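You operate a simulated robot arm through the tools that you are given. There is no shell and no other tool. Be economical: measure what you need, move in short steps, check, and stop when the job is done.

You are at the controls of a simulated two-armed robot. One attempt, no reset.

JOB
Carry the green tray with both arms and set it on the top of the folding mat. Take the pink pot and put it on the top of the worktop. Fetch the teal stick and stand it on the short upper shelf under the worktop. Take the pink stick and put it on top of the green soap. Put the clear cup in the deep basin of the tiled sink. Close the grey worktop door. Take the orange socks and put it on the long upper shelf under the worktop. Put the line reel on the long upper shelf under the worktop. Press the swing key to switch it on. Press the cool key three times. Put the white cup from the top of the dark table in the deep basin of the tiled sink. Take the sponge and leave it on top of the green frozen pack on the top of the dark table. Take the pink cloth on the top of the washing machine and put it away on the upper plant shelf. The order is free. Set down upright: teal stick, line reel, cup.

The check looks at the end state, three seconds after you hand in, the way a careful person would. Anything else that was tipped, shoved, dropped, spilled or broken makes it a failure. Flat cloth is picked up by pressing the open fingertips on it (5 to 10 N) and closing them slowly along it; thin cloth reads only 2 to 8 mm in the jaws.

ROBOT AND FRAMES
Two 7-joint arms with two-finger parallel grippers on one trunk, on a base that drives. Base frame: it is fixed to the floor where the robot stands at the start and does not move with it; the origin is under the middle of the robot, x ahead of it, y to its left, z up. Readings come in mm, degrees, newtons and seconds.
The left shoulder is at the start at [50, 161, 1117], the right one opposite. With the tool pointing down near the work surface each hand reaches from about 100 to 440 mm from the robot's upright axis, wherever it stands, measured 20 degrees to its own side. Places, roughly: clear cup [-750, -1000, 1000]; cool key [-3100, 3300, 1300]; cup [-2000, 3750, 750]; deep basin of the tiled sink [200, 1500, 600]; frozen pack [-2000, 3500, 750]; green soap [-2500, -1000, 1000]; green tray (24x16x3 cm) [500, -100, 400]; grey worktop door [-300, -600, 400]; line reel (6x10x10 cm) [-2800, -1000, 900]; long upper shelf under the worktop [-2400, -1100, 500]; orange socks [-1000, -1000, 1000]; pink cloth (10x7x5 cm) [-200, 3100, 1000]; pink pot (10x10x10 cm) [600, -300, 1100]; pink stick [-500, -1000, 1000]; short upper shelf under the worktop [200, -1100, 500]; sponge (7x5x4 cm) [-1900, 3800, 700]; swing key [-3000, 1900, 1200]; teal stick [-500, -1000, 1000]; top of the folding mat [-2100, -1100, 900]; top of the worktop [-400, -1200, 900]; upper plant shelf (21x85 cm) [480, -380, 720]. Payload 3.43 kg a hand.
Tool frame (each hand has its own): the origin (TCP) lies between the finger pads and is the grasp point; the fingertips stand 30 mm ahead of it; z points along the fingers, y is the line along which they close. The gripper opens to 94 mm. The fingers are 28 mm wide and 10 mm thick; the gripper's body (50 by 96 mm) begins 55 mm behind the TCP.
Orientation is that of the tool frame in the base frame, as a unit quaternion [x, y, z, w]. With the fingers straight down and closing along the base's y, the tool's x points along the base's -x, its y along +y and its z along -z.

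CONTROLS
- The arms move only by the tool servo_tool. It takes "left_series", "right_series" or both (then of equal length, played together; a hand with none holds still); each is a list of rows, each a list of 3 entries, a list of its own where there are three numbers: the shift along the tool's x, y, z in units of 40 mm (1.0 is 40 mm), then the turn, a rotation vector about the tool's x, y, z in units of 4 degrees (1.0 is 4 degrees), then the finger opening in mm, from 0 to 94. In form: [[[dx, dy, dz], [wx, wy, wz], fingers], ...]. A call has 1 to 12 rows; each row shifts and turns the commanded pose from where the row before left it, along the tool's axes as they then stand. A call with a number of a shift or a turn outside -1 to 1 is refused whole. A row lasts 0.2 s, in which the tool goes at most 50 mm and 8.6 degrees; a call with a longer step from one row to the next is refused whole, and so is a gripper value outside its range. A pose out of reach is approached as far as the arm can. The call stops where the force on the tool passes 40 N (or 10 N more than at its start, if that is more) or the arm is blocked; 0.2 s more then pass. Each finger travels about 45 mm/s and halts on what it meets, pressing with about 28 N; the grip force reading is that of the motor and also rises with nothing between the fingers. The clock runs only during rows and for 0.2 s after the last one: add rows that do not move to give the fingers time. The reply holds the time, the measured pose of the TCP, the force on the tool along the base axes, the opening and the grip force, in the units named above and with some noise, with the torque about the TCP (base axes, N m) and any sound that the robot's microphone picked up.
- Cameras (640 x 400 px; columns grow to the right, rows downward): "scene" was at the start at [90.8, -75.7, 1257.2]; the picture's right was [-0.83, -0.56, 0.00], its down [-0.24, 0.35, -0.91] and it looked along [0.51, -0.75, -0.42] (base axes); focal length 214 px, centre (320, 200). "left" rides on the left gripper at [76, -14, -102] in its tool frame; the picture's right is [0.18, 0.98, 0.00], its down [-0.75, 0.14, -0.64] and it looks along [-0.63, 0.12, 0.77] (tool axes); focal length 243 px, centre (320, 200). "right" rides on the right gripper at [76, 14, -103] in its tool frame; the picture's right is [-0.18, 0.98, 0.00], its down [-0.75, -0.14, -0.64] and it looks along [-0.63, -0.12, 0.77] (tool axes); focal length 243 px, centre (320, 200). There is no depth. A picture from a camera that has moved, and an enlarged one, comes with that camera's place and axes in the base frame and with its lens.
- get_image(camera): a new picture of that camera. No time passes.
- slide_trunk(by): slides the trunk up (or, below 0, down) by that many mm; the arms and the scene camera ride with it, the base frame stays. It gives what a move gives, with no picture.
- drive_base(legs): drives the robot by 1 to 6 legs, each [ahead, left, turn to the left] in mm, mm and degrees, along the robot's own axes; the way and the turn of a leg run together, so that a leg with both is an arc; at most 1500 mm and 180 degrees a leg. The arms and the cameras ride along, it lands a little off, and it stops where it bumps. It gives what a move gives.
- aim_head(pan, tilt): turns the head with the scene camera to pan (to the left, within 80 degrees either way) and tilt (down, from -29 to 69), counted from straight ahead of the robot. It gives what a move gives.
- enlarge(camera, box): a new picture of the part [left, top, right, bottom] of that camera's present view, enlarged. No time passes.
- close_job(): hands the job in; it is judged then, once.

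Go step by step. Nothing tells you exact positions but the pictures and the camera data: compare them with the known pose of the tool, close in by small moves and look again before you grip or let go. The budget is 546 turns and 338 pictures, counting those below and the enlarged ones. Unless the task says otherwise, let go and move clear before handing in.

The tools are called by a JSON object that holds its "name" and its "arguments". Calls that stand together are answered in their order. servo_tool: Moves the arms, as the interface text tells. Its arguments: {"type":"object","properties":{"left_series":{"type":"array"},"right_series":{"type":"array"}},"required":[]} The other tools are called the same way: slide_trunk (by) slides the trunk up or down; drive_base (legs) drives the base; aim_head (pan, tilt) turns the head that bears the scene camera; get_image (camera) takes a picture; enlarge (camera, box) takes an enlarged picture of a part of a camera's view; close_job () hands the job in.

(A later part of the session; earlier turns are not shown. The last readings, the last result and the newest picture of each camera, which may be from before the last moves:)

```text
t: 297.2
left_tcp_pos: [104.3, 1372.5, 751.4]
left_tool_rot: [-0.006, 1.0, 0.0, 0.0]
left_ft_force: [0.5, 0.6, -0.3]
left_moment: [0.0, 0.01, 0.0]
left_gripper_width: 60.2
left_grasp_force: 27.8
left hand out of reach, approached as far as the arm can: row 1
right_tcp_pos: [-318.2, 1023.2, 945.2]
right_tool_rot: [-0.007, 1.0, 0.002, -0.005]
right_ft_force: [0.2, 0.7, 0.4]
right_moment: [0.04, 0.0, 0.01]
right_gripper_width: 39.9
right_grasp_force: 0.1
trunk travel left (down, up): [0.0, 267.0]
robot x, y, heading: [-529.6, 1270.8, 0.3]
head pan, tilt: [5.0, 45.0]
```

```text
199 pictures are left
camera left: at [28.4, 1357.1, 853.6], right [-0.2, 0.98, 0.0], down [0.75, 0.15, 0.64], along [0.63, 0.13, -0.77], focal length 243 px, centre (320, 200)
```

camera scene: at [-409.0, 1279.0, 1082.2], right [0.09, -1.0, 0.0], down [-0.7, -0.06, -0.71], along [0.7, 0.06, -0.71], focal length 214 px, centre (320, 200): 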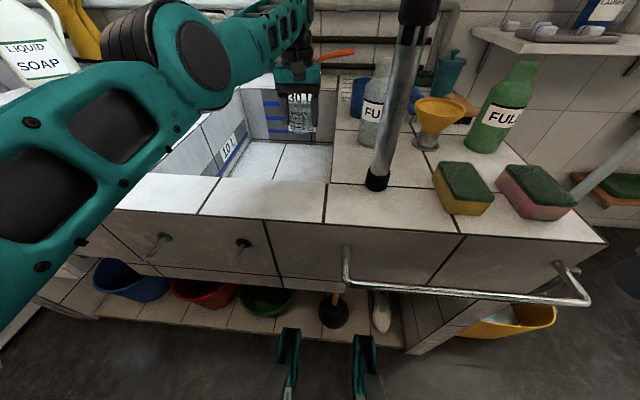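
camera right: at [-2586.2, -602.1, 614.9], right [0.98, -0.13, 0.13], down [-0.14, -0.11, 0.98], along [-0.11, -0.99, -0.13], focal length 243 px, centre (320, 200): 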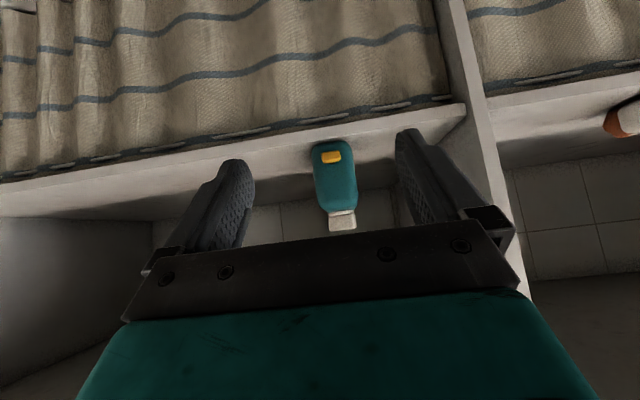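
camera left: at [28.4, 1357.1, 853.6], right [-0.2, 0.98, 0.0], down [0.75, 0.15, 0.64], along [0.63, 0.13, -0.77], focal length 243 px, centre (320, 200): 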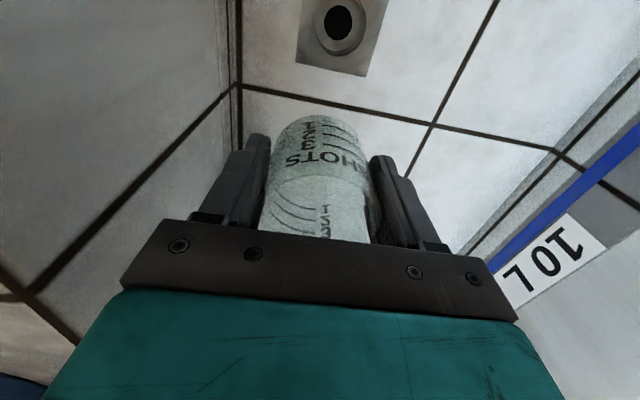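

{"name": "servo_tool", "arguments": {"left_series": [[[0, 0, 0.9], [0, 0, 0], 48], [[0, 0, 0.9], [0, 0, 0], 48], [[0, 0, 0], [0, 0, 0], 48]]}}

{"name": "get_image", "arguments": {"camera": "left"}}

{"name": "get_image", "arguments": {"camera": "scene"}}

```text
t: 298.0
left_tcp_pos: [98.3, 1374.0, 681.5]
left_tool_rot: [-0.006, 1.0, 0.0, 0.002]
left_ft_force: [-0.1, 0.6, -0.4]
left_moment: [0.01, -0.01, 0.01]
left_gripper_width: 60.2
left_grasp_force: 28.0
left hand out of reach, approached as far as the arm can: row 2
right_tcp_pos: [-316.9, 1024.7, 946.3]
right_tool_rot: [-0.007, 1.0, 0.001, -0.005]
right_ft_force: [0.6, -0.4, -0.2]
right_moment: [0.02, 0.02, -0.02]
right_gripper_width: 40.3
right_grasp_force: 0.2
trunk travel left (down, up): [0.0, 267.0]
robot x, y, heading: [-527.6, 1269.1, 0.4]
head pan, tilt: [5.0, 45.0]
```

```text
198 pictures are left
camera left: at [21.2, 1358.2, 782.6], right [-0.2, 0.98, 0.0], down [0.75, 0.15, 0.64], along [0.63, 0.13, -0.76], focal length 243 px, centre (320, 200)
```

left: 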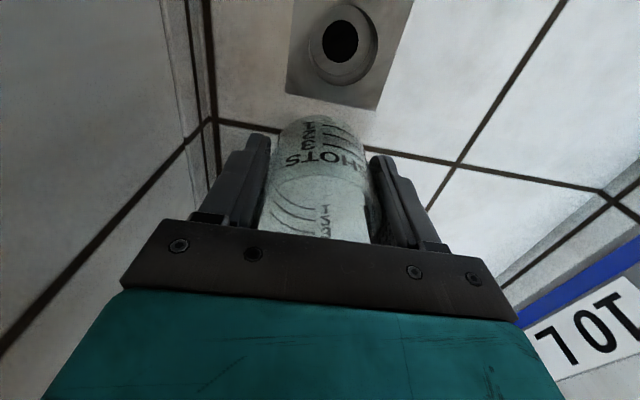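

```text
197 pictures are left
camera scene: at [-409.0, 1279.0, 1082.2], right [0.09, -1.0, 0.0], down [-0.7, -0.06, -0.71], along [0.7, 0.06, -0.71], focal length 214 px, centre (320, 200)
```

scene: 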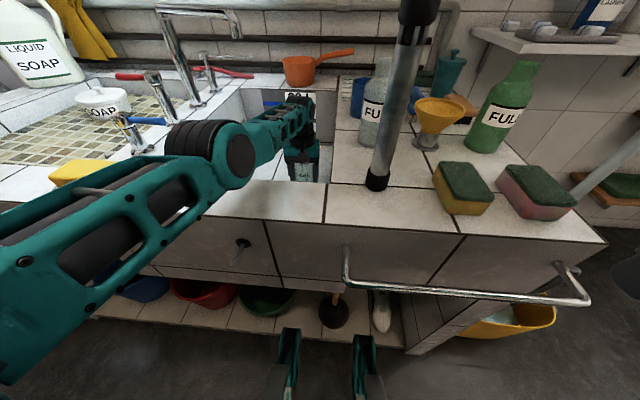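

{"name": "servo_tool", "arguments": {"left_series": [[[-0.7, 0, 0.3], [0, 0, 0], 48], [[-0.7, 0, 0.3], [0, 0, 0], 48], [[0, 0, 0], [0, 0, 0], 48]]}}

```text
t: 298.8
left_tcp_pos: [98.0, 1379.7, 673.0]
left_tool_rot: [-0.007, 1.0, -0.001, 0.002]
left_ft_force: [-0.5, 0.4, -0.2]
left_moment: [0.0, -0.05, -0.03]
left_gripper_width: 60.0
left_grasp_force: 28.5
left hand out of reach, approached as far as the arm can: row 1, 2
right_tcp_pos: [-317.0, 1023.4, 945.6]
right_tool_rot: [-0.007, 1.0, 0.003, -0.005]
right_ft_force: [-0.3, -0.1, 0.8]
right_moment: [-0.01, -0.01, 0.0]
right_gripper_width: 40.0
right_grasp_force: 0.1
trunk travel left (down, up): [0.0, 267.0]
robot x, y, heading: [-528.7, 1271.2, 0.2]
head pan, tilt: [5.0, 45.0]
```

{"name": "servo_tool", "arguments": {"left_series": [[[0.5, 0, 0.1], [0, 0, 0], 48], [[0.5, 0, 0.1], [0, 0, 0], 48], [[0.5, 0, 0.1], [0, 0, 0], 48], [[0, 0, 0], [0, 0, 0], 48]]}}

{"name": "get_image", "arguments": {"camera": "left"}}

```text
t: 299.8
left_tcp_pos: [90.7, 1369.9, 652.6]
left_tool_rot: [-0.006, 1.0, 0.001, 0.001]
left_ft_force: [0.5, 0.3, -0.6]
left_moment: [0.01, -0.01, 0.02]
left_gripper_width: 59.6
left_grasp_force: 27.6
left hand out of reach, approached as far as the arm can: row 1, 2, 3
right_tcp_pos: [-316.8, 1024.3, 945.4]
right_tool_rot: [-0.007, 1.0, 0.002, -0.005]
right_ft_force: [-0.3, 0.5, 0.2]
right_moment: [0.01, -0.01, -0.01]
right_gripper_width: 40.2
right_grasp_force: 0.1
trunk travel left (down, up): [0.0, 267.0]
robot x, y, heading: [-531.7, 1272.8, 0.2]
head pan, tilt: [5.0, 45.0]
```

```text
196 pictures are left
camera left: at [13.9, 1354.3, 754.3], right [-0.2, 0.98, 0.0], down [0.75, 0.15, 0.64], along [0.63, 0.13, -0.77], focal length 243 px, centre (320, 200)
```

left: 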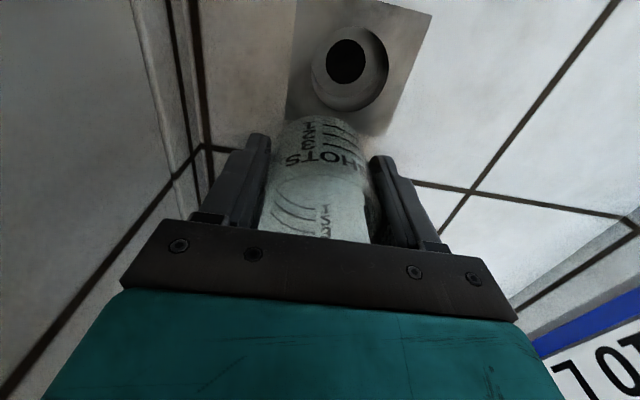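

The drain plate reaches to x≈82; I move 40 mm deeper to clear it, then finish lowering.

{"name": "drive_base", "arguments": {"legs": [[40, 0, 0]]}}

{"name": "get_image", "arguments": {"camera": "left"}}

```text
t: 300.7
left_tcp_pos: [114.0, 1369.7, 655.2]
left_tool_rot: [-0.007, 1.0, 0.001, 0.002]
left_ft_force: [0.5, -0.8, -1.8]
left_moment: [0.0, 0.03, 0.0]
left_gripper_width: 59.9
left_grasp_force: 28.3
right_tcp_pos: [-293.4, 1023.7, 945.5]
right_tool_rot: [-0.006, 1.0, 0.002, -0.004]
right_ft_force: [-0.2, 0.1, -0.3]
right_moment: [0.0, 0.02, 0.01]
right_gripper_width: 40.1
right_grasp_force: 0.0
trunk travel left (down, up): [0.0, 267.0]
robot x, y, heading: [-505.7, 1269.7, 0.2]
head pan, tilt: [5.0, 45.0]
stopped in leg 1: the robot was blocked; the commanded pose is now the measured one
```

```text
195 pictures are left
camera left: at [36.6, 1354.9, 755.0], right [-0.2, 0.98, 0.0], down [0.75, 0.15, 0.65], along [0.63, 0.13, -0.76], focal length 243 px, centre (320, 200)
```

left: 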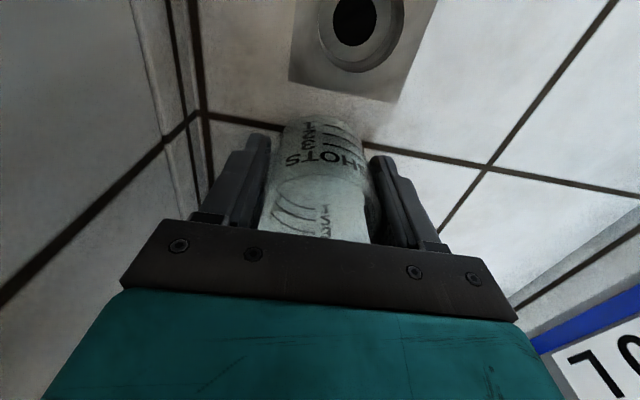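

{"name": "servo_tool", "arguments": {"left_series": [[[0.05, 0, 0.3], [0, 0, 0], 48], [[0, 0, 0], [0, 0, 0], 48]]}}

{"name": "servo_tool", "arguments": {"left_series": [[[0.05, 0, 0.3], [0, 0, 0], 48], [[0, 0, 0], [0, 0, 0], 48]]}}

{"name": "get_image", "arguments": {"camera": "left"}}

```text
t: 301.3
left_tcp_pos: [111.1, 1370.9, 640.6]
left_tool_rot: [-0.007, 1.0, 0.0, 0.002]
left_ft_force: [-0.1, 0.0, -0.2]
left_moment: [0.01, 0.01, -0.01]
left_gripper_width: 59.6
left_grasp_force: 28.2
right_tcp_pos: [-293.2, 1025.1, 945.2]
right_tool_rot: [-0.007, 1.0, 0.001, -0.005]
right_ft_force: [-0.2, -0.6, 0.3]
right_moment: [0.02, 0.02, 0.02]
right_gripper_width: 40.1
right_grasp_force: 0.0
trunk travel left (down, up): [0.0, 267.0]
robot x, y, heading: [-504.8, 1270.3, 0.5]
head pan, tilt: [5.0, 45.0]
```

```text
t: 301.9
left_tcp_pos: [111.9, 1371.3, 636.4]
left_tool_rot: [-0.008, 1.0, 0.0, 0.011]
left_ft_force: [6.9, -0.2, 29.8]
left_moment: [0.01, -0.12, -0.01]
left_gripper_width: 60.3
left_grasp_force: 27.9
right_tcp_pos: [-294.4, 1024.0, 946.9]
right_tool_rot: [-0.007, 1.0, 0.002, -0.004]
right_ft_force: [1.4, 0.6, -0.5]
right_moment: [-0.01, 0.0, 0.0]
right_gripper_width: 40.2
right_grasp_force: 0.1
trunk travel left (down, up): [0.0, 267.0]
robot x, y, heading: [-510.4, 1268.5, 0.2]
head pan, tilt: [5.0, 45.0]
```

```text
194 pictures are left
camera left: at [33.0, 1355.2, 737.4], right [-0.2, 0.98, -0.01], down [0.74, 0.15, 0.66], along [0.65, 0.13, -0.75], focal length 243 px, centre (320, 200)
```

left: 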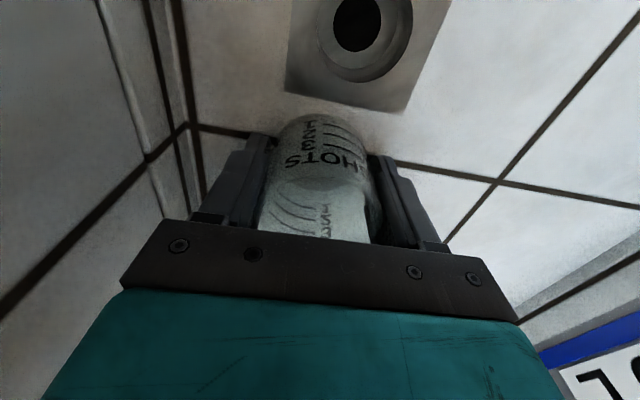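

Contact with the basin floor (z≈601). Ease and release.

{"name": "servo_tool", "arguments": {"left_series": [[[0, 0, -0.18], [0, 0, 0], 48], [[0, 0, 0], [0, 0, 0], 48]]}}

{"name": "servo_tool", "arguments": {"left_series": [[[0, 0, 0], [0, 0, 0], 64], [[0, 0, 0], [0, 0, 0], 70], [[0, 0, 0], [0, 0, 0], 80], [[0, 0, 0], [0, 0, 0], 84]]}}

{"name": "get_image", "arguments": {"camera": "left"}}

```text
t: 302.5
left_tcp_pos: [109.9, 1369.3, 638.0]
left_tool_rot: [-0.008, 1.0, 0.0, 0.004]
left_ft_force: [4.2, -0.1, 11.6]
left_moment: [0.02, -0.58, -0.03]
left_gripper_width: 59.4
left_grasp_force: 28.0
right_tcp_pos: [-294.8, 1023.5, 945.9]
right_tool_rot: [-0.007, 1.0, 0.002, -0.005]
right_ft_force: [-0.8, 0.0, -0.1]
right_moment: [0.0, 0.01, -0.02]
right_gripper_width: 39.9
right_grasp_force: 0.1
trunk travel left (down, up): [0.0, 267.0]
robot x, y, heading: [-504.7, 1269.2, 0.1]
head pan, tilt: [5.0, 45.0]
```

```text
t: 303.5
left_tcp_pos: [109.2, 1369.1, 636.7]
left_tool_rot: [-0.007, 1.0, 0.0, 0.002]
left_ft_force: [0.5, 0.7, -0.3]
left_moment: [0.03, 0.01, 0.01]
left_gripper_width: 83.8
left_grasp_force: 0.1
right_tcp_pos: [-294.5, 1023.5, 945.4]
right_tool_rot: [-0.007, 1.0, 0.001, -0.005]
right_ft_force: [-0.5, -0.4, 0.0]
right_moment: [0.02, -0.01, -0.02]
right_gripper_width: 40.0
right_grasp_force: 0.0
trunk travel left (down, up): [0.0, 267.0]
robot x, y, heading: [-505.6, 1275.6, 0.1]
head pan, tilt: [5.0, 45.0]
```

```text
193 pictures are left
camera left: at [32.4, 1354.9, 738.2], right [-0.2, 0.98, 0.0], down [0.75, 0.15, 0.65], along [0.63, 0.13, -0.76], focal length 243 px, centre (320, 200)
```

left: 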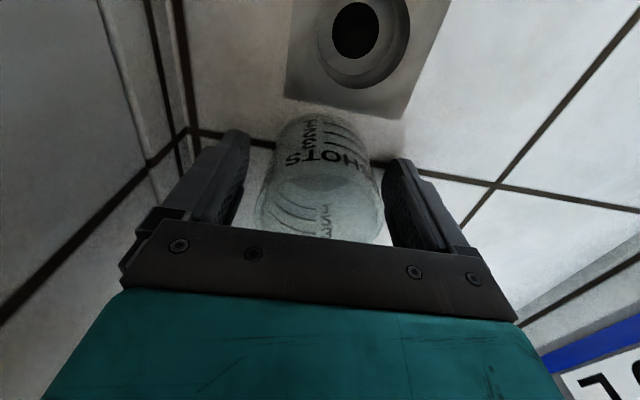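

Cup stands in the basin. Raise straight up with the trunk.

{"name": "slide_trunk", "arguments": {"by": 265}}

{"name": "drive_base", "arguments": {"legs": [[-30, 0, 0]]}}

{"name": "get_image", "arguments": {"camera": "scene"}}

```text
t: 306.2
left_tcp_pos: [109.2, 1369.7, 902.1]
left_tool_rot: [-0.007, 1.0, 0.0, 0.003]
left_ft_force: [0.2, -0.7, 0.1]
left_moment: [-0.02, -0.02, 0.02]
left_gripper_width: 84.0
left_grasp_force: 0.1
right_tcp_pos: [-294.3, 1024.6, 1211.1]
right_tool_rot: [-0.006, 1.0, 0.001, -0.005]
right_ft_force: [-0.1, 0.6, -0.3]
right_moment: [-0.01, 0.01, 0.02]
right_gripper_width: 40.0
right_grasp_force: 0.1
trunk travel left (down, up): [-265.0, 2.0]
robot x, y, heading: [-505.5, 1270.6, 0.3]
head pan, tilt: [5.0, 45.0]
```

```text
t: 307.0
left_tcp_pos: [80.2, 1368.9, 902.4]
left_tool_rot: [-0.007, 1.0, 0.001, 0.004]
left_ft_force: [-0.5, -0.7, 0.4]
left_moment: [0.06, 0.0, -0.01]
left_gripper_width: 83.9
left_grasp_force: 0.1
right_tcp_pos: [-325.1, 1023.5, 1211.2]
right_tool_rot: [-0.007, 1.0, 0.001, -0.004]
right_ft_force: [-0.1, -0.2, -0.5]
right_moment: [0.03, -0.04, 0.03]
right_gripper_width: 40.0
right_grasp_force: 0.1
trunk travel left (down, up): [-265.0, 2.0]
robot x, y, heading: [-538.0, 1269.7, 0.2]
head pan, tilt: [5.0, 45.0]
```

```text
192 pictures are left
camera scene: at [-417.7, 1278.9, 1347.4], right [0.09, -1.0, 0.0], down [-0.7, -0.06, -0.71], along [0.71, 0.06, -0.71], focal length 214 px, centre (320, 200)
```

scene: 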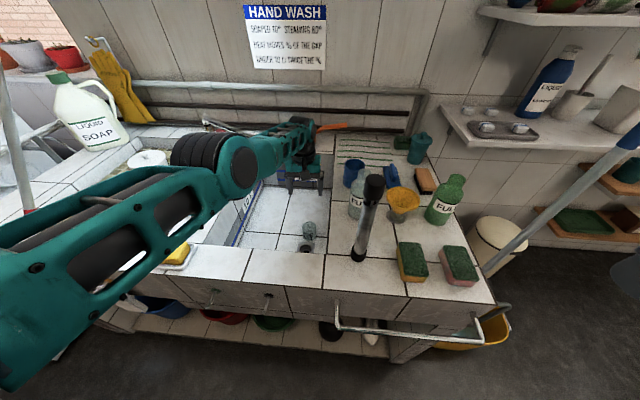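

{"name": "servo_tool", "arguments": {"left_series": [[[0, 0, -0.9], [0, 0, 0], 84], [[0, 0, -0.9], [0, 0, 0], 70], [[0, 0, -0.9], [0, 0, 0], 60], [[0, 0, -0.9], [0, 0, 0], 40], [[0, 0, -0.9], [0, 0, 0], 40], [[0, 0, -0.9], [0, 0, 0], 40], [[0, 0, -0.9], [0, 0, 0], 40], [[0.9, 0, 0], [0, 0, 0], 40], [[0.9, 0, 0], [0, 0, 0], 40], [[0.9, 0, 0], [0, 0, 0], 40], [[0.9, 0, 0], [0, 0, 0], 40]]}}

{"name": "get_image", "arguments": {"camera": "scene"}}

```text
t: 309.4
left_tcp_pos: [77.3, 1364.7, 1149.1]
left_tool_rot: [-0.007, 1.0, 0.0, 0.002]
left_ft_force: [0.3, -0.6, 0.2]
left_moment: [-0.01, -0.01, -0.01]
left_gripper_width: 39.9
left_grasp_force: 0.0
left hand out of reach, approached as far as the arm can: row 1, 2, 4, 7, 8, 9, 10, 11
right_tcp_pos: [-323.3, 1024.2, 1210.6]
right_tool_rot: [-0.007, 1.0, 0.002, -0.005]
right_ft_force: [0.3, 0.0, 0.7]
right_moment: [-0.02, -0.03, 0.0]
right_gripper_width: 40.0
right_grasp_force: 0.0
trunk travel left (down, up): [-265.0, 2.0]
robot x, y, heading: [-533.6, 1274.0, 0.1]
head pan, tilt: [5.0, 45.0]
```

```text
191 pictures are left
camera scene: at [-416.5, 1278.9, 1347.2], right [0.09, -1.0, 0.0], down [-0.7, -0.06, -0.71], along [0.7, 0.06, -0.71], focal length 214 px, centre (320, 200)
```

scene: 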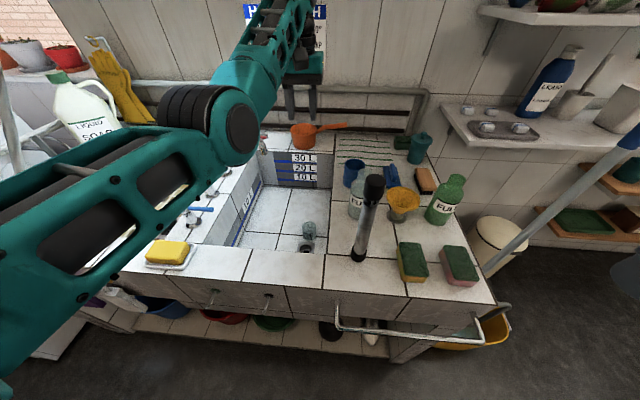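

{"name": "drive_base", "arguments": {"legs": [[-150, 0, 0]]}}

{"name": "servo_tool", "arguments": {"left_series": [[[-1, 0.8, 0], [0, 0, 0], 40], [[-1, 0.8, 0], [0, 0, 0], 40], [[-0.9, 0.8, 0], [0, 0, 0], 40], [[0.9, 0.8, 0], [0, 0, 0], 40], [[0.9, 0.5, 0], [0, 0, 0], 40], [[0.9, 0, 0], [0, 0, 0], 40], [[0.9, 0, 0], [0, 0, 0], 40], [[0.9, 0, 0], [0, 0, 0], 40], [[0.9, 0, 0], [0, 0, 0], 40]]}}

{"name": "get_image", "arguments": {"camera": "scene"}}

```text
t: 310.8
left_tcp_pos: [-71.0, 1366.0, 1150.5]
left_tool_rot: [-0.008, 1.0, 0.0, 0.003]
left_ft_force: [0.0, 0.7, 0.1]
left_moment: [-0.05, -0.01, 0.0]
left_gripper_width: 40.2
left_grasp_force: 0.1
right_tcp_pos: [-471.5, 1024.4, 1211.6]
right_tool_rot: [-0.007, 1.0, 0.002, -0.005]
right_ft_force: [0.5, -0.9, 0.3]
right_moment: [0.02, 0.01, 0.0]
right_gripper_width: 39.9
right_grasp_force: 0.0
trunk travel left (down, up): [-265.0, 2.0]
robot x, y, heading: [-685.4, 1273.2, 0.3]
head pan, tilt: [5.0, 45.0]
```

```text
refused: row 1 steps farther than a row can; nothing moved
```

```text
190 pictures are left
camera scene: at [-564.5, 1278.5, 1347.3], right [0.09, -1.0, 0.0], down [-0.7, -0.07, -0.71], along [0.7, 0.07, -0.71], focal length 214 px, centre (320, 200)
```

scene: 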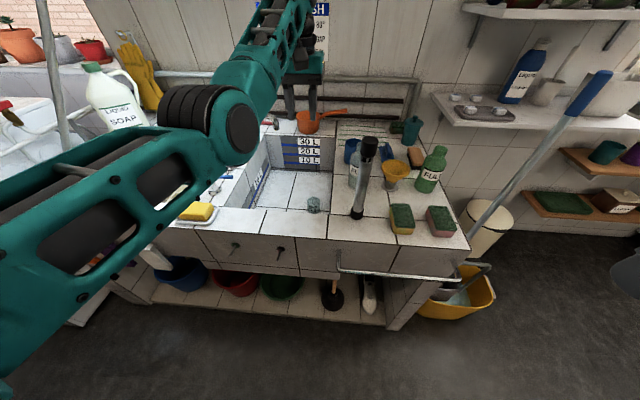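

{"name": "servo_tool", "arguments": {"left_series": [[[0, 0.9, 0], [0, 0, 0], 40], [[0, 0.9, 0], [0, 0, 0], 40], [[0, 0.9, 0], [0, 0, 0], 40], [[0, 0.9, 0], [0, 0, 0], 40], [[0, 0.9, 0], [0, 0, 0], 40]]}}

{"name": "get_image", "arguments": {"camera": "scene"}}

```text
t: 312.0
left_tcp_pos: [-75.6, 1547.2, 1149.1]
left_tool_rot: [-0.009, 1.0, 0.0, 0.002]
left_ft_force: [0.9, 0.7, -0.2]
left_moment: [0.0, 0.04, 0.06]
left_gripper_width: 39.7
left_grasp_force: 0.1
right_tcp_pos: [-469.5, 1023.9, 1210.3]
right_tool_rot: [-0.008, 1.0, 0.001, -0.005]
right_ft_force: [0.2, 0.4, 0.3]
right_moment: [-0.02, -0.03, 0.01]
right_gripper_width: 40.1
right_grasp_force: 0.0
trunk travel left (down, up): [-265.0, 2.0]
robot x, y, heading: [-680.9, 1271.1, 0.4]
head pan, tilt: [5.0, 45.0]
```

```text
189 pictures are left
camera scene: at [-563.5, 1279.3, 1347.2], right [0.09, -1.0, 0.0], down [-0.7, -0.07, -0.71], along [0.7, 0.06, -0.71], focal length 214 px, centre (320, 200)
```

scene: 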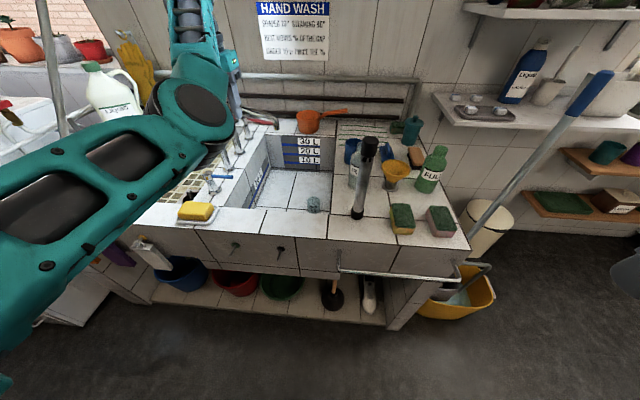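

{"name": "servo_tool", "arguments": {"left_series": [[[0.9, 0, -0.2], [0, 0, 0], 40], [[0.9, 0, 0], [0, 0, 0], 40], [[0.9, 0, 0], [0, 0, 0], 40], [[0.9, 0, 0], [0, 0, 0], 40], [[0.9, 0, 0], [0, 0, 0], 40], [[0.9, 0, 0], [0, 0, 0], 40], [[0.9, 0, 0], [0, 0, 0], 40]]}}

```text
t: 313.6
left_tcp_pos: [-245.3, 1638.5, 1150.9]
left_tool_rot: [-0.007, 1.0, -0.001, 0.003]
left_ft_force: [0.1, -0.4, 0.9]
left_moment: [0.01, -0.01, 0.04]
left_gripper_width: 39.9
left_grasp_force: 0.0
left hand out of reach, approached as far as the arm can: row 2, 3, 4, 5, 6, 7
right_tcp_pos: [-470.1, 1024.1, 1211.4]
right_tool_rot: [-0.009, 1.0, 0.002, -0.006]
right_ft_force: [-0.3, -0.2, -0.7]
right_moment: [0.02, -0.01, -0.03]
right_gripper_width: 40.1
right_grasp_force: 0.0
trunk travel left (down, up): [-265.0, 2.0]
robot x, y, heading: [-684.3, 1271.0, 0.2]
head pan, tilt: [5.0, 45.0]
```

Left arm can't fold further in this posture; fine. I strafe along the corridor between rack and sink toward +y.

{"name": "drive_base", "arguments": {"legs": [[40, 0, 0], [0, 500, 0]]}}

{"name": "aim_head", "arguments": {"pan": 60, "tilt": 25}}

{"name": "get_image", "arguments": {"camera": "scene"}}

```text
t: 317.0
left_tcp_pos: [-203.1, 2132.8, 1151.0]
left_tool_rot: [-0.004, 1.0, -0.001, 0.003]
left_ft_force: [-0.2, 0.1, -0.8]
left_moment: [-0.01, 0.03, 0.0]
left_gripper_width: 40.0
left_grasp_force: 0.1
right_tcp_pos: [-432.4, 1520.1, 1210.0]
right_tool_rot: [-0.004, 1.0, 0.002, -0.005]
right_ft_force: [0.2, 0.3, 0.2]
right_moment: [-0.03, 0.02, -0.03]
right_gripper_width: 39.8
right_grasp_force: 0.0
trunk travel left (down, up): [-265.0, 2.0]
robot x, y, heading: [-645.2, 1770.0, -0.1]
head pan, tilt: [5.0, 45.0]
```

```text
t: 318.2
left_tcp_pos: [-203.6, 2132.1, 1151.8]
left_tool_rot: [-0.005, 1.0, 0.0, 0.003]
left_ft_force: [1.3, -0.5, -0.5]
left_moment: [0.03, -0.04, 0.01]
left_gripper_width: 39.9
left_grasp_force: 0.1
right_tcp_pos: [-434.5, 1518.2, 1210.8]
right_tool_rot: [-0.004, 1.0, 0.002, -0.006]
right_ft_force: [0.5, -0.1, 0.6]
right_moment: [-0.02, -0.01, 0.05]
right_gripper_width: 40.2
right_grasp_force: 0.0
trunk travel left (down, up): [-265.0, 2.0]
robot x, y, heading: [-648.5, 1767.0, 0.1]
head pan, tilt: [60.0, 25.0]
```

```text
188 pictures are left
camera scene: at [-559.8, 1846.7, 1377.8], right [0.86, -0.5, 0.0], down [-0.21, -0.37, -0.91], along [0.46, 0.78, -0.42], focal length 214 px, centre (320, 200)
```

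scene: 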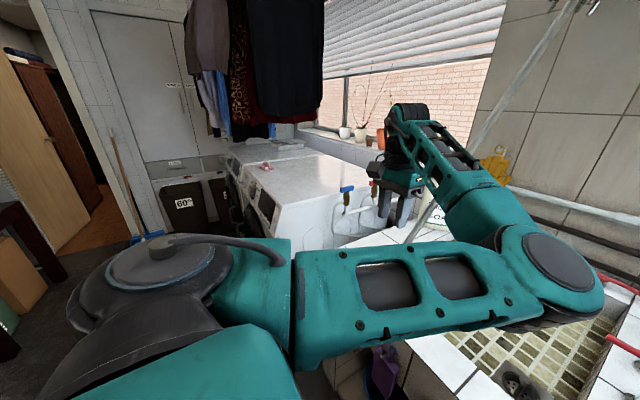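

{"name": "drive_base", "arguments": {"legs": [[0, 550, 0], [-350, 0, 0], [0, 0, 90]]}}

{"name": "aim_head", "arguments": {"pan": 35, "tilt": 20}}

{"name": "get_image", "arguments": {"camera": "scene"}}

```text
t: 327.1
left_tcp_pos: [-1359.4, 2760.7, 1152.6]
left_tool_rot: [0.714, -0.7, -0.001, -0.002]
left_ft_force: [0.0, 0.9, 0.4]
left_moment: [-0.01, 0.02, -0.03]
left_gripper_width: 39.8
left_grasp_force: 0.0
right_tcp_pos: [-742.9, 2539.7, 1211.0]
right_tool_rot: [0.715, -0.699, 0.003, 0.005]
right_ft_force: [1.3, 0.2, 0.0]
right_moment: [-0.01, 0.03, -0.01]
right_gripper_width: 40.0
right_grasp_force: 0.0
trunk travel left (down, up): [-265.0, 2.0]
robot x, y, heading: [-990.1, 2321.9, 90.5]
head pan, tilt: [60.0, 25.0]
```

```text
t: 328.0
left_tcp_pos: [-1359.5, 2761.4, 1152.6]
left_tool_rot: [0.714, -0.7, -0.001, -0.002]
left_ft_force: [-0.5, 0.2, 0.0]
left_moment: [-0.05, 0.0, 0.03]
left_gripper_width: 40.0
left_grasp_force: 0.1
right_tcp_pos: [-741.6, 2539.1, 1210.6]
right_tool_rot: [0.715, -0.699, 0.003, 0.005]
right_ft_force: [0.9, -0.1, 0.4]
right_moment: [-0.01, 0.0, 0.01]
right_gripper_width: 40.0
right_grasp_force: 0.0
trunk travel left (down, up): [-265.0, 2.0]
robot x, y, heading: [-989.9, 2324.7, 90.4]
head pan, tilt: [35.0, 20.0]
```

```text
187 pictures are left
camera scene: at [-1044.5, 2440.3, 1385.9], right [0.81, 0.58, 0.0], down [0.2, -0.28, -0.94], along [-0.55, 0.76, -0.34], focal length 214 px, centre (320, 200)
```

scene: 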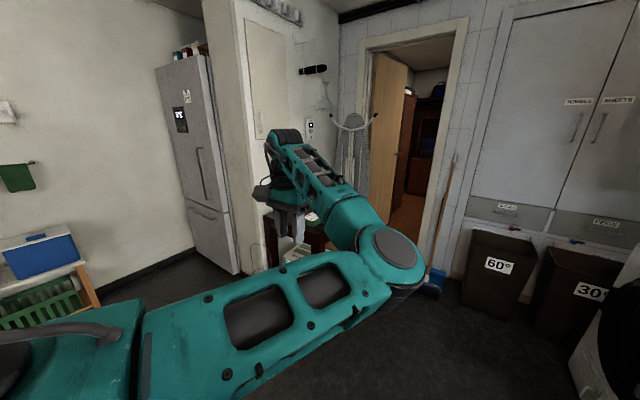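

The fridge with a display is at the cool-key position. I look further left for the swing key.

{"name": "aim_head", "arguments": {"pan": 80, "tilt": 15}}

{"name": "get_image", "arguments": {"camera": "scene"}}

```text
t: 329.1
left_tcp_pos: [-1360.3, 2761.6, 1152.2]
left_tool_rot: [0.714, -0.7, -0.001, -0.003]
left_ft_force: [1.1, -0.4, 0.1]
left_moment: [-0.02, 0.01, 0.0]
left_gripper_width: 39.8
left_grasp_force: 0.0
right_tcp_pos: [-743.1, 2538.5, 1210.8]
right_tool_rot: [0.714, -0.7, 0.002, 0.005]
right_ft_force: [-0.9, 0.0, -0.5]
right_moment: [0.02, 0.03, -0.01]
right_gripper_width: 39.9
right_grasp_force: 0.0
trunk travel left (down, up): [-265.0, 2.0]
robot x, y, heading: [-988.3, 2320.8, 90.7]
head pan, tilt: [80.0, 15.0]
```

```text
186 pictures are left
camera scene: at [-1082.4, 2380.0, 1394.0], right [0.16, 0.99, 0.0], down [0.26, -0.04, -0.97], along [-0.95, 0.16, -0.26], focal length 214 px, centre (320, 200)
```

scene: 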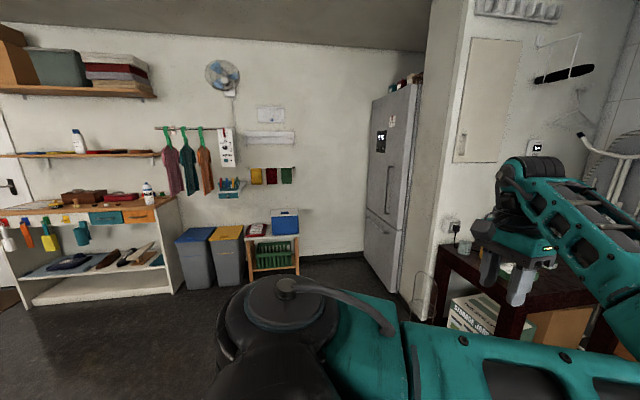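

{"name": "enlarge", "arguments": {"camera": "scene", "box": [150, 50, 310, 210]}}

{"name": "enlarge", "arguments": {"camera": "scene", "box": [340, 80, 440, 180]}}

```text
2.50 times, centred on (230, 130) of scene
camera zoom: at [-1082.4, 2380.0, 1394.0], right [0.16, 0.99, 0.0], down [0.26, -0.04, -0.97], along [-0.95, 0.16, -0.26], focal length 536 px, centre (545, 375)
```

zoom: 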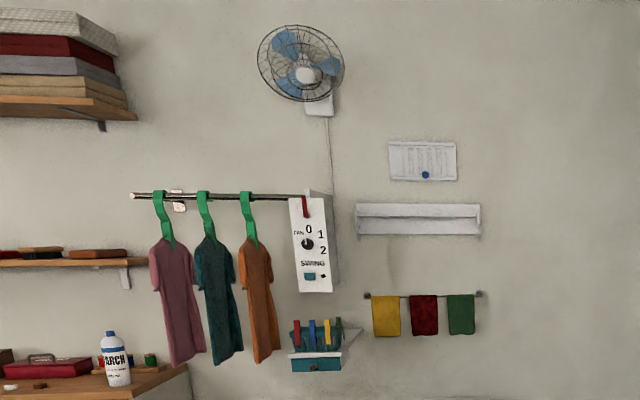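

```text
4.00 times, centred on (390, 130) of scene
camera zoom: at [-1082.4, 2380.0, 1394.0], right [0.16, 0.99, 0.0], down [0.26, -0.04, -0.97], along [-0.95, 0.16, -0.26], focal length 858 px, centre (40, 480)
```

zoom: 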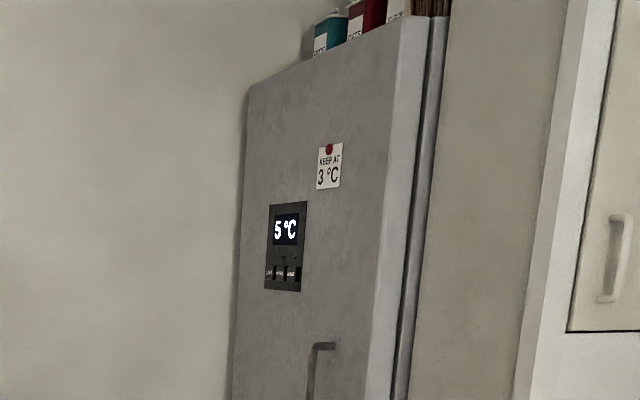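

The fan box with the SWING key is on the far wall near (-3000,1894,1246); the fridge display is near (-3100,3300,1350). Drive over and face that wall.

{"name": "drive_base", "arguments": {"legs": [[0, 1150, 0], [0, 0, 90]]}}

{"name": "aim_head", "arguments": {"pan": 0, "tilt": 15}}

{"name": "get_image", "arguments": {"camera": "scene"}}

```text
t: 338.9
left_tcp_pos: [-2595.1, 1946.9, 1152.2]
left_tool_rot: [1.0, 0.011, -0.002, -0.001]
left_ft_force: [-0.4, -0.6, -0.4]
left_moment: [-0.04, -0.01, 0.0]
left_gripper_width: 40.0
left_grasp_force: 0.0
right_tcp_pos: [-2372.7, 2563.9, 1210.8]
right_tool_rot: [1.0, 0.011, 0.005, 0.001]
right_ft_force: [-0.1, -0.3, 0.1]
right_moment: [-0.01, -0.01, -0.01]
right_gripper_width: 40.0
right_grasp_force: 0.0
trunk travel left (down, up): [-265.0, 2.0]
robot x, y, heading: [-2154.7, 2316.2, -179.3]
head pan, tilt: [80.0, 15.0]
```

```text
t: 340.5
left_tcp_pos: [-2594.1, 1946.9, 1150.6]
left_tool_rot: [1.0, 0.012, -0.003, -0.001]
left_ft_force: [0.3, 0.2, -0.3]
left_moment: [0.0, 0.01, 0.0]
left_gripper_width: 40.0
left_grasp_force: 0.1
right_tcp_pos: [-2372.0, 2562.8, 1211.5]
right_tool_rot: [1.0, 0.012, 0.005, 0.002]
right_ft_force: [-0.5, -0.9, 0.4]
right_moment: [0.0, 0.02, -0.02]
right_gripper_width: 40.1
right_grasp_force: 0.0
trunk travel left (down, up): [-265.0, 2.0]
robot x, y, heading: [-2158.2, 2317.2, -179.2]
head pan, tilt: [0.0, 15.0]
```

```text
183 pictures are left
camera scene: at [-2292.6, 2317.3, 1394.1], right [-0.01, 1.0, 0.0], down [0.26, 0.0, -0.97], along [-0.97, -0.01, -0.26], focal length 214 px, centre (320, 200)
```

scene: 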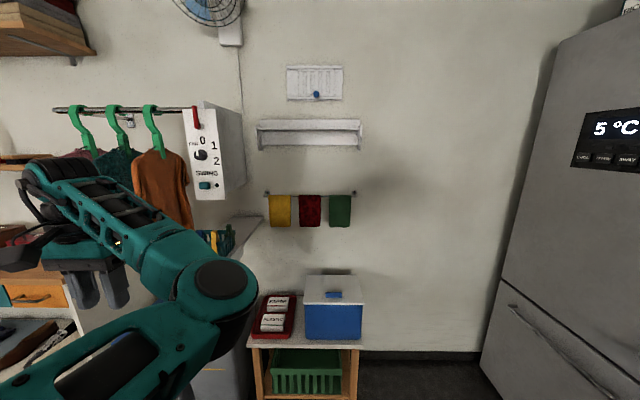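

Now point the right hand forward (tilt 90°) with closed fingers.

{"name": "servo_tool", "arguments": {"right_series": [[[0, 0, 0], [0, -1, 0], 20], [[0, 0, 0], [0, -1, 0], 0], [[0, 0, 0], [0, -1, 0], 0], [[-0.5, 0, 0], [0, -1, 0], 0], [[-0.5, 0, 0], [0, -1, 0], 0], [[-0.5, 0, 0], [0, -1, 0], 0], [[-0.5, 0, 0], [0, -1, 0], 0], [[-0.5, 0, 0], [0, -1, 0], 0], [[-0.5, 0, 0], [0, -1, 0], 0], [[-0.5, 0, 0], [0, -1, 0], 0], [[-0.5, 0, 0], [0, -1, 0], 0], [[-0.5, 0, 0.2], [0, -1, 0], 0]]}}

{"name": "servo_tool", "arguments": {"right_series": [[[0, 0, 0.2], [0, -1, 0], 0], [[0, 0, 0.2], [0, -1, 0], 0], [[0, 0, 0.2], [0, -1, 0], 0], [[0, 0, 0.2], [0, -1, 0], 0], [[0, 0, 0.2], [0, -1, 0], 0], [[0, 0, 0.2], [0, -1, 0], 0], [[0, 0, 0.2], [0, -1, 0], 0], [[0, 0, 0.2], [0, -1, 0], 0], [[0, 0, 0.2], [0, -1, 0], 0], [[0, 0, 0], [0, -1, 0], 0], [[0, 0, 0], [0, -0.5, 0], 0]]}}

{"name": "get_image", "arguments": {"camera": "right"}}

```text
t: 343.1
left_tcp_pos: [-2595.4, 1946.2, 1151.1]
left_tool_rot: [1.0, 0.012, -0.002, -0.001]
left_ft_force: [0.1, -0.3, -0.3]
left_moment: [0.02, -0.01, 0.01]
left_gripper_width: 40.0
left_grasp_force: 0.1
right_tcp_pos: [-2548.5, 2562.5, 1301.2]
right_tool_rot: [0.915, 0.009, -0.402, 0.005]
right_ft_force: [-0.8, 0.1, 0.7]
right_moment: [-0.03, 0.0, 0.01]
right_gripper_width: 0.1
right_grasp_force: 27.6
right hand out of reach, approached as far as the arm can: row 2, 3
trunk travel left (down, up): [-265.0, 2.0]
robot x, y, heading: [-2159.0, 2317.3, -179.3]
head pan, tilt: [0.0, 15.0]
```

```text
t: 345.5
left_tcp_pos: [-2594.1, 1946.4, 1152.4]
left_tool_rot: [1.0, 0.011, -0.002, -0.001]
left_ft_force: [0.6, 0.3, 0.7]
left_moment: [-0.01, 0.03, 0.02]
left_gripper_width: 39.8
left_grasp_force: 0.0
right_tcp_pos: [-2618.7, 2560.4, 1273.8]
right_tool_rot: [0.723, 0.007, -0.691, 0.009]
right_ft_force: [-0.5, 0.1, -0.2]
right_moment: [-0.03, 0.01, -0.01]
right_gripper_width: 0.1
right_grasp_force: 28.1
right hand out of reach, approached as far as the arm can: row 7, 10
trunk travel left (down, up): [-265.0, 2.0]
robot x, y, heading: [-2157.7, 2318.6, -179.2]
head pan, tilt: [0.0, 15.0]
```

```text
182 pictures are left
camera right: at [-2513.9, 2549.5, 1201.7], right [0.01, -0.98, 0.19], down [0.6, 0.16, 0.78], along [-0.8, 0.1, 0.6], focal length 243 px, centre (320, 200)
```

right: 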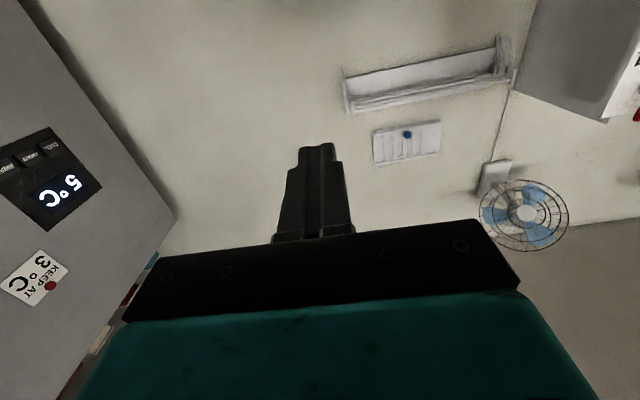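

I'd rather press with the left hand and keep the right folded. First fold the right hand back, then tilt the left forward while extending.

{"name": "servo_tool", "arguments": {"right_series": [[[0, 0, -0.3], [0, 1, 0], 0], [[0, 0, -0.3], [0, 1, 0], 0], [[0, 0, -0.3], [0, 1, 0], 0], [[0, 0, -0.3], [0, 1, 0], 0], [[0, 0, -0.4], [0, 1, 0], 0], [[0, 0, -0.4], [0, 1, 0], 0], [[0.2, 0, -0.4], [0, 1, 0], 0], [[0.3, 0, -0.4], [0, 1, 0], 0], [[0.4, 0, -0.4], [0, 1, 0], 0], [[0.4, 0, -0.3], [0, 1, 0], 0], [[0.5, 0, -0.3], [0, 1, 0], 0], [[0.5, 0, -0.2], [0, 1, 0], 0]], "left_series": [[[-0.9, 0, 0], [0, -1, 0], 20], [[-0.9, 0, 0], [0, -1, 0], 0], [[-0.9, 0, 0.1], [0, -1, 0], 0], [[-0.9, 0, 0.2], [0, -1, 0], 0], [[-0.7, 0, 0.2], [0, -1, 0], 0], [[-0.3, 0, 0], [0, -1, 0], 0], [[0, 0, 0], [0, -1, 0], 0], [[0, 0, 0], [0, -1, 0], 0], [[0, 0, 0], [0, -1, 0], 0], [[0, 0, 0], [0, -1, 0], 0], [[0, 0, 0], [0, -1, 0], 0], [[0, 0, 0], [0, -1, 0], 0]]}}

{"name": "servo_tool", "arguments": {"right_series": [[[0.5, 0, -0.2], [0, 1, 0], 0], [[0.6, 0, -0.1], [0, 1, 0], 0], [[0.6, 0, 0], [0, 1, 0], 0], [[0.6, 0, 0], [0, 1, 0], 0], [[0.6, 0, 0], [0, 1, 0], 0], [[0.6, 0, 0], [0, 1, 0], 0], [[0.6, 0, 0], [0, 1, 0], 0], [[0.6, 0, 0], [0, 1, 0], 0], [[0, 0, 0], [0, 1, 0], 0], [[0, 0, 0], [0, 1, 0], 0]], "left_series": [[[0, 0, 0], [0, -1, 0], 0], [[0, 0, 0], [0, -1, 0], 0], [[0, 0, 0], [0, -1, 0], 0], [[0, 0, 0], [0, -1, 0], 0], [[0, 0, 0], [0, -1, 0], 0], [[0, 0, 0], [0, -1, 0], 0], [[0, 0, 0], [0, -1, 0], 0], [[0, 0, 0], [0, -1, 0], 0], [[0, 0, 0], [0, -1, 0], 0], [[0, 0, 0], [0, -1, 0], 0]]}}

{"name": "get_image", "arguments": {"camera": "scene"}}

```text
t: 348.1
left_tcp_pos: [-2778.4, 1942.1, 1159.0]
left_tool_rot: [0.912, 0.01, -0.41, 0.004]
left_ft_force: [0.4, -0.5, 0.0]
left_moment: [0.0, -0.03, -0.02]
left_gripper_width: 0.0
left_grasp_force: 28.2
right_tcp_pos: [-2451.8, 2571.6, 1282.5]
right_tool_rot: [0.936, 0.011, -0.352, 0.006]
right_ft_force: [-0.2, -0.4, 0.0]
right_moment: [0.0, 0.03, -0.02]
right_gripper_width: 0.1
right_grasp_force: 27.7
right hand out of reach, approached as far as the arm can: row 1, 2, 3, 8, 9, 10, 11, 12
trunk travel left (down, up): [-265.0, 2.0]
robot x, y, heading: [-2159.6, 2320.3, -179.5]
head pan, tilt: [0.0, 15.0]
```

```text
t: 350.3
left_tcp_pos: [-2778.7, 1942.1, 1159.2]
left_tool_rot: [0.717, 0.009, -0.697, 0.008]
left_ft_force: [-0.2, -0.3, -0.1]
left_moment: [0.01, -0.02, -0.01]
left_gripper_width: 0.0
left_grasp_force: 28.0
right_tcp_pos: [-2306.0, 2579.5, 1261.6]
right_tool_rot: [1.0, 0.011, -0.012, 0.002]
right_ft_force: [-0.4, 0.8, 0.0]
right_moment: [0.0, 0.0, -0.02]
right_gripper_width: 0.0
right_grasp_force: 28.0
right hand out of reach, approached as far as the arm can: row 1, 2, 3, 4, 5, 6, 7, 8
trunk travel left (down, up): [-265.0, 2.0]
robot x, y, heading: [-2158.4, 2319.9, -179.4]
head pan, tilt: [0.0, 15.0]
```

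```text
181 pictures are left
camera scene: at [-2292.6, 2317.2, 1394.1], right [-0.01, 1.0, 0.0], down [0.26, 0.0, -0.97], along [-0.97, -0.01, -0.26], focal length 214 px, centre (320, 200)
```

scene: 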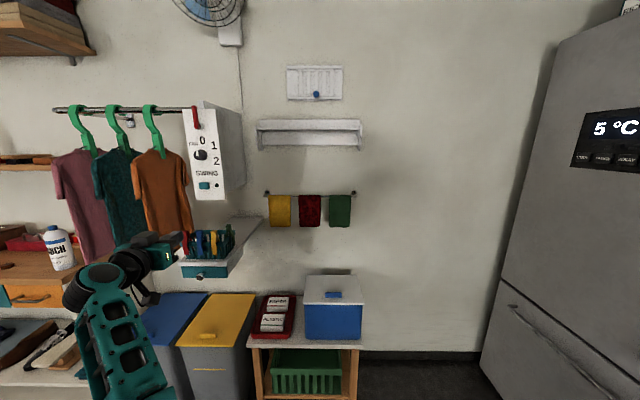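

Left hand points forward. Raise and align it with the swing key, then look.

{"name": "servo_tool", "arguments": {"left_series": [[[-0.95, 0.5, 0], [0, -0.3, 0], 0], [[-0.95, 0.5, 0], [0, 0, 0], 0], [[0, 0.8, 0], [0, 0, 0], 0], [[0, 0, 0], [0, 0, 0], 0]]}}

{"name": "drive_base", "arguments": {"legs": [[170, 0, -0.5]]}}

{"name": "aim_head", "arguments": {"pan": 25, "tilt": 15}}

{"name": "enlarge", "arguments": {"camera": "scene", "box": [180, 100, 420, 250]}}

{"name": "get_image", "arguments": {"camera": "left"}}

```text
t: 351.3
left_tcp_pos: [-2780.6, 1872.1, 1233.8]
left_tool_rot: [0.71, 0.009, -0.704, 0.008]
left_ft_force: [-0.2, -0.5, -0.4]
left_moment: [0.04, 0.0, -0.02]
left_gripper_width: 0.2
left_grasp_force: 27.7
right_tcp_pos: [-2306.2, 2581.1, 1262.0]
right_tool_rot: [1.0, 0.012, -0.012, 0.002]
right_ft_force: [0.8, 0.3, 0.9]
right_moment: [-0.01, -0.02, 0.02]
right_gripper_width: 0.3
right_grasp_force: 27.9
trunk travel left (down, up): [-265.0, 2.0]
robot x, y, heading: [-2157.9, 2322.0, -179.4]
head pan, tilt: [0.0, 15.0]
```

```text
t: 352.7
left_tcp_pos: [-2950.3, 1876.1, 1233.4]
left_tool_rot: [0.711, 0.006, -0.703, 0.005]
left_ft_force: [-0.1, 0.1, 0.1]
left_moment: [0.02, -0.01, -0.01]
left_gripper_width: 0.0
left_grasp_force: 28.1
right_tcp_pos: [-2471.7, 2580.3, 1262.0]
right_tool_rot: [1.0, 0.007, -0.011, 0.002]
right_ft_force: [-0.3, -1.2, 0.5]
right_moment: [0.03, -0.01, -0.01]
right_gripper_width: 0.1
right_grasp_force: 27.9
trunk travel left (down, up): [-265.0, 2.0]
robot x, y, heading: [-2325.2, 2316.3, -179.7]
head pan, tilt: [0.0, 15.0]
```

```text
t: 353.6
left_tcp_pos: [-2949.7, 1874.9, 1233.6]
left_tool_rot: [0.71, 0.006, -0.704, 0.005]
left_ft_force: [0.1, -0.4, 0.2]
left_moment: [-0.03, -0.03, -0.02]
left_gripper_width: 0.0
left_grasp_force: 27.9
right_tcp_pos: [-2471.5, 2579.5, 1262.2]
right_tool_rot: [1.0, 0.008, -0.012, 0.001]
right_ft_force: [-0.4, -0.9, -0.1]
right_moment: [-0.01, 0.03, 0.01]
right_gripper_width: 0.0
right_grasp_force: 28.6
trunk travel left (down, up): [-265.0, 2.0]
robot x, y, heading: [-2325.7, 2319.0, -179.7]
head pan, tilt: [25.0, 15.0]
```

```text
2.67 times, centred on (300, 175) of scene
camera zoom: at [-2451.4, 2277.4, 1394.0], right [-0.43, 0.9, 0.0], down [0.23, 0.11, -0.97], along [-0.87, -0.41, -0.26], focal length 572 px, centre (373, 267)
```

zoom: 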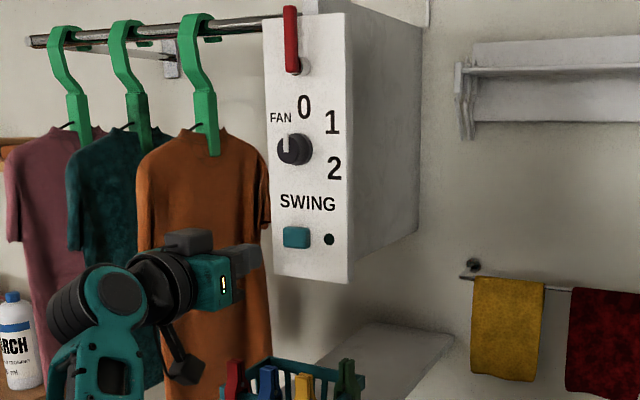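

```text
179 pictures are left
camera left: at [-2848.1, 1891.0, 1158.6], right [0.02, -0.98, -0.19], down [0.64, -0.13, 0.76], along [-0.77, -0.13, 0.62], focal length 243 px, centre (320, 200)
```

left: 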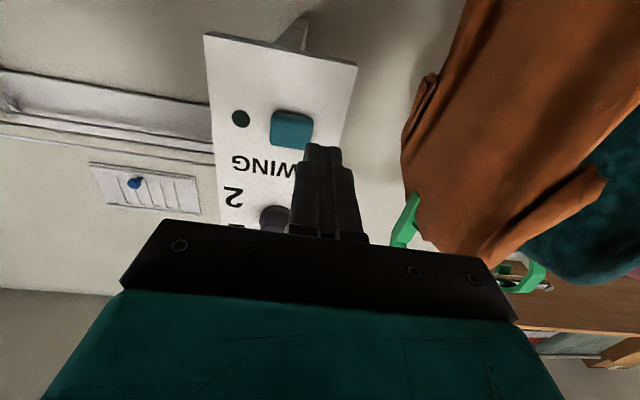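

The key triangulates to (-3038,1896,1243). Align laterally, approach, then press in small steps.

{"name": "servo_tool", "arguments": {"left_series": [[[-0.22, -0.53, 0], [0, 0, 0], 0], [[0, 0, 0], [0, 0, 0], 0]]}}

{"name": "drive_base", "arguments": {"legs": [[38, 0, 0]]}}

{"name": "get_image", "arguments": {"camera": "left"}}

{"name": "enlarge", "arguments": {"camera": "scene", "box": [180, 100, 420, 250]}}

```text
t: 354.2
left_tcp_pos: [-2950.9, 1895.9, 1243.8]
left_tool_rot: [0.71, 0.006, -0.704, 0.005]
left_ft_force: [-0.1, -0.4, 0.9]
left_moment: [-0.01, 0.0, 0.0]
left_gripper_width: 0.0
left_grasp_force: 27.6
right_tcp_pos: [-2470.8, 2579.4, 1261.8]
right_tool_rot: [1.0, 0.008, -0.013, 0.001]
right_ft_force: [0.5, 0.5, -0.1]
right_moment: [0.01, 0.01, 0.02]
right_gripper_width: 0.0
right_grasp_force: 27.9
trunk travel left (down, up): [-265.0, 2.0]
robot x, y, heading: [-2323.2, 2314.9, -179.8]
head pan, tilt: [25.0, 15.0]
```

```text
t: 355.1
left_tcp_pos: [-2990.2, 1895.0, 1243.4]
left_tool_rot: [0.711, 0.006, -0.703, 0.005]
left_ft_force: [-0.9, 1.0, 0.1]
left_moment: [-0.02, -0.02, 0.01]
left_gripper_width: 0.0
left_grasp_force: 27.3
right_tcp_pos: [-2510.0, 2580.8, 1261.5]
right_tool_rot: [1.0, 0.007, -0.011, 0.002]
right_ft_force: [0.4, -0.2, -0.6]
right_moment: [-0.01, -0.05, -0.02]
right_gripper_width: 0.0
right_grasp_force: 27.9
trunk travel left (down, up): [-265.0, 2.0]
robot x, y, heading: [-2363.9, 2313.6, -179.7]
head pan, tilt: [25.0, 15.0]
```

```text
178 pictures are left
camera left: at [-2888.1, 1911.9, 1166.9], right [0.02, -0.98, -0.19], down [0.64, -0.13, 0.76], along [-0.77, -0.13, 0.62], focal length 243 px, centre (320, 200)
```

left: 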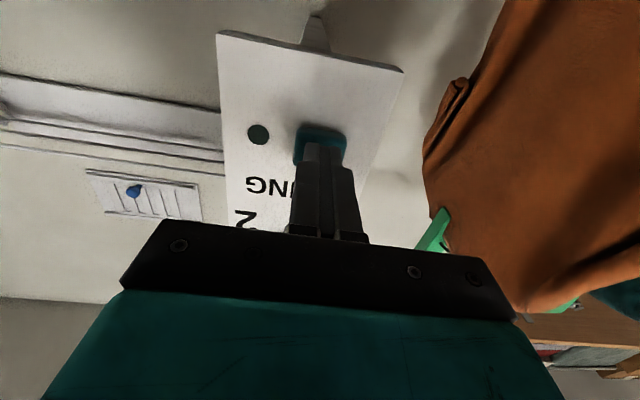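

```text
2.67 times, centred on (300, 175) of scene
camera zoom: at [-2491.1, 2277.2, 1393.9], right [-0.43, 0.9, 0.0], down [0.24, 0.11, -0.97], along [-0.87, -0.41, -0.26], focal length 572 px, centre (373, 267)
```

zoom: 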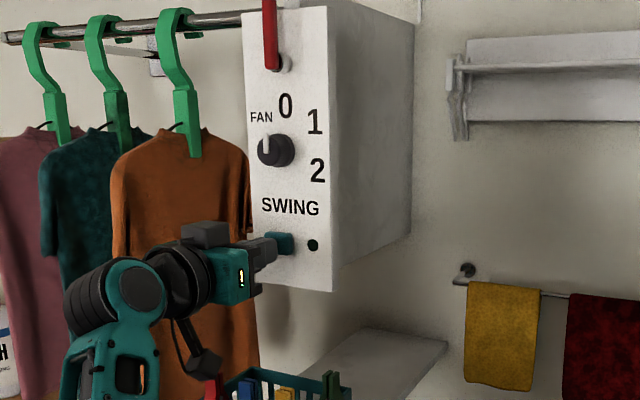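

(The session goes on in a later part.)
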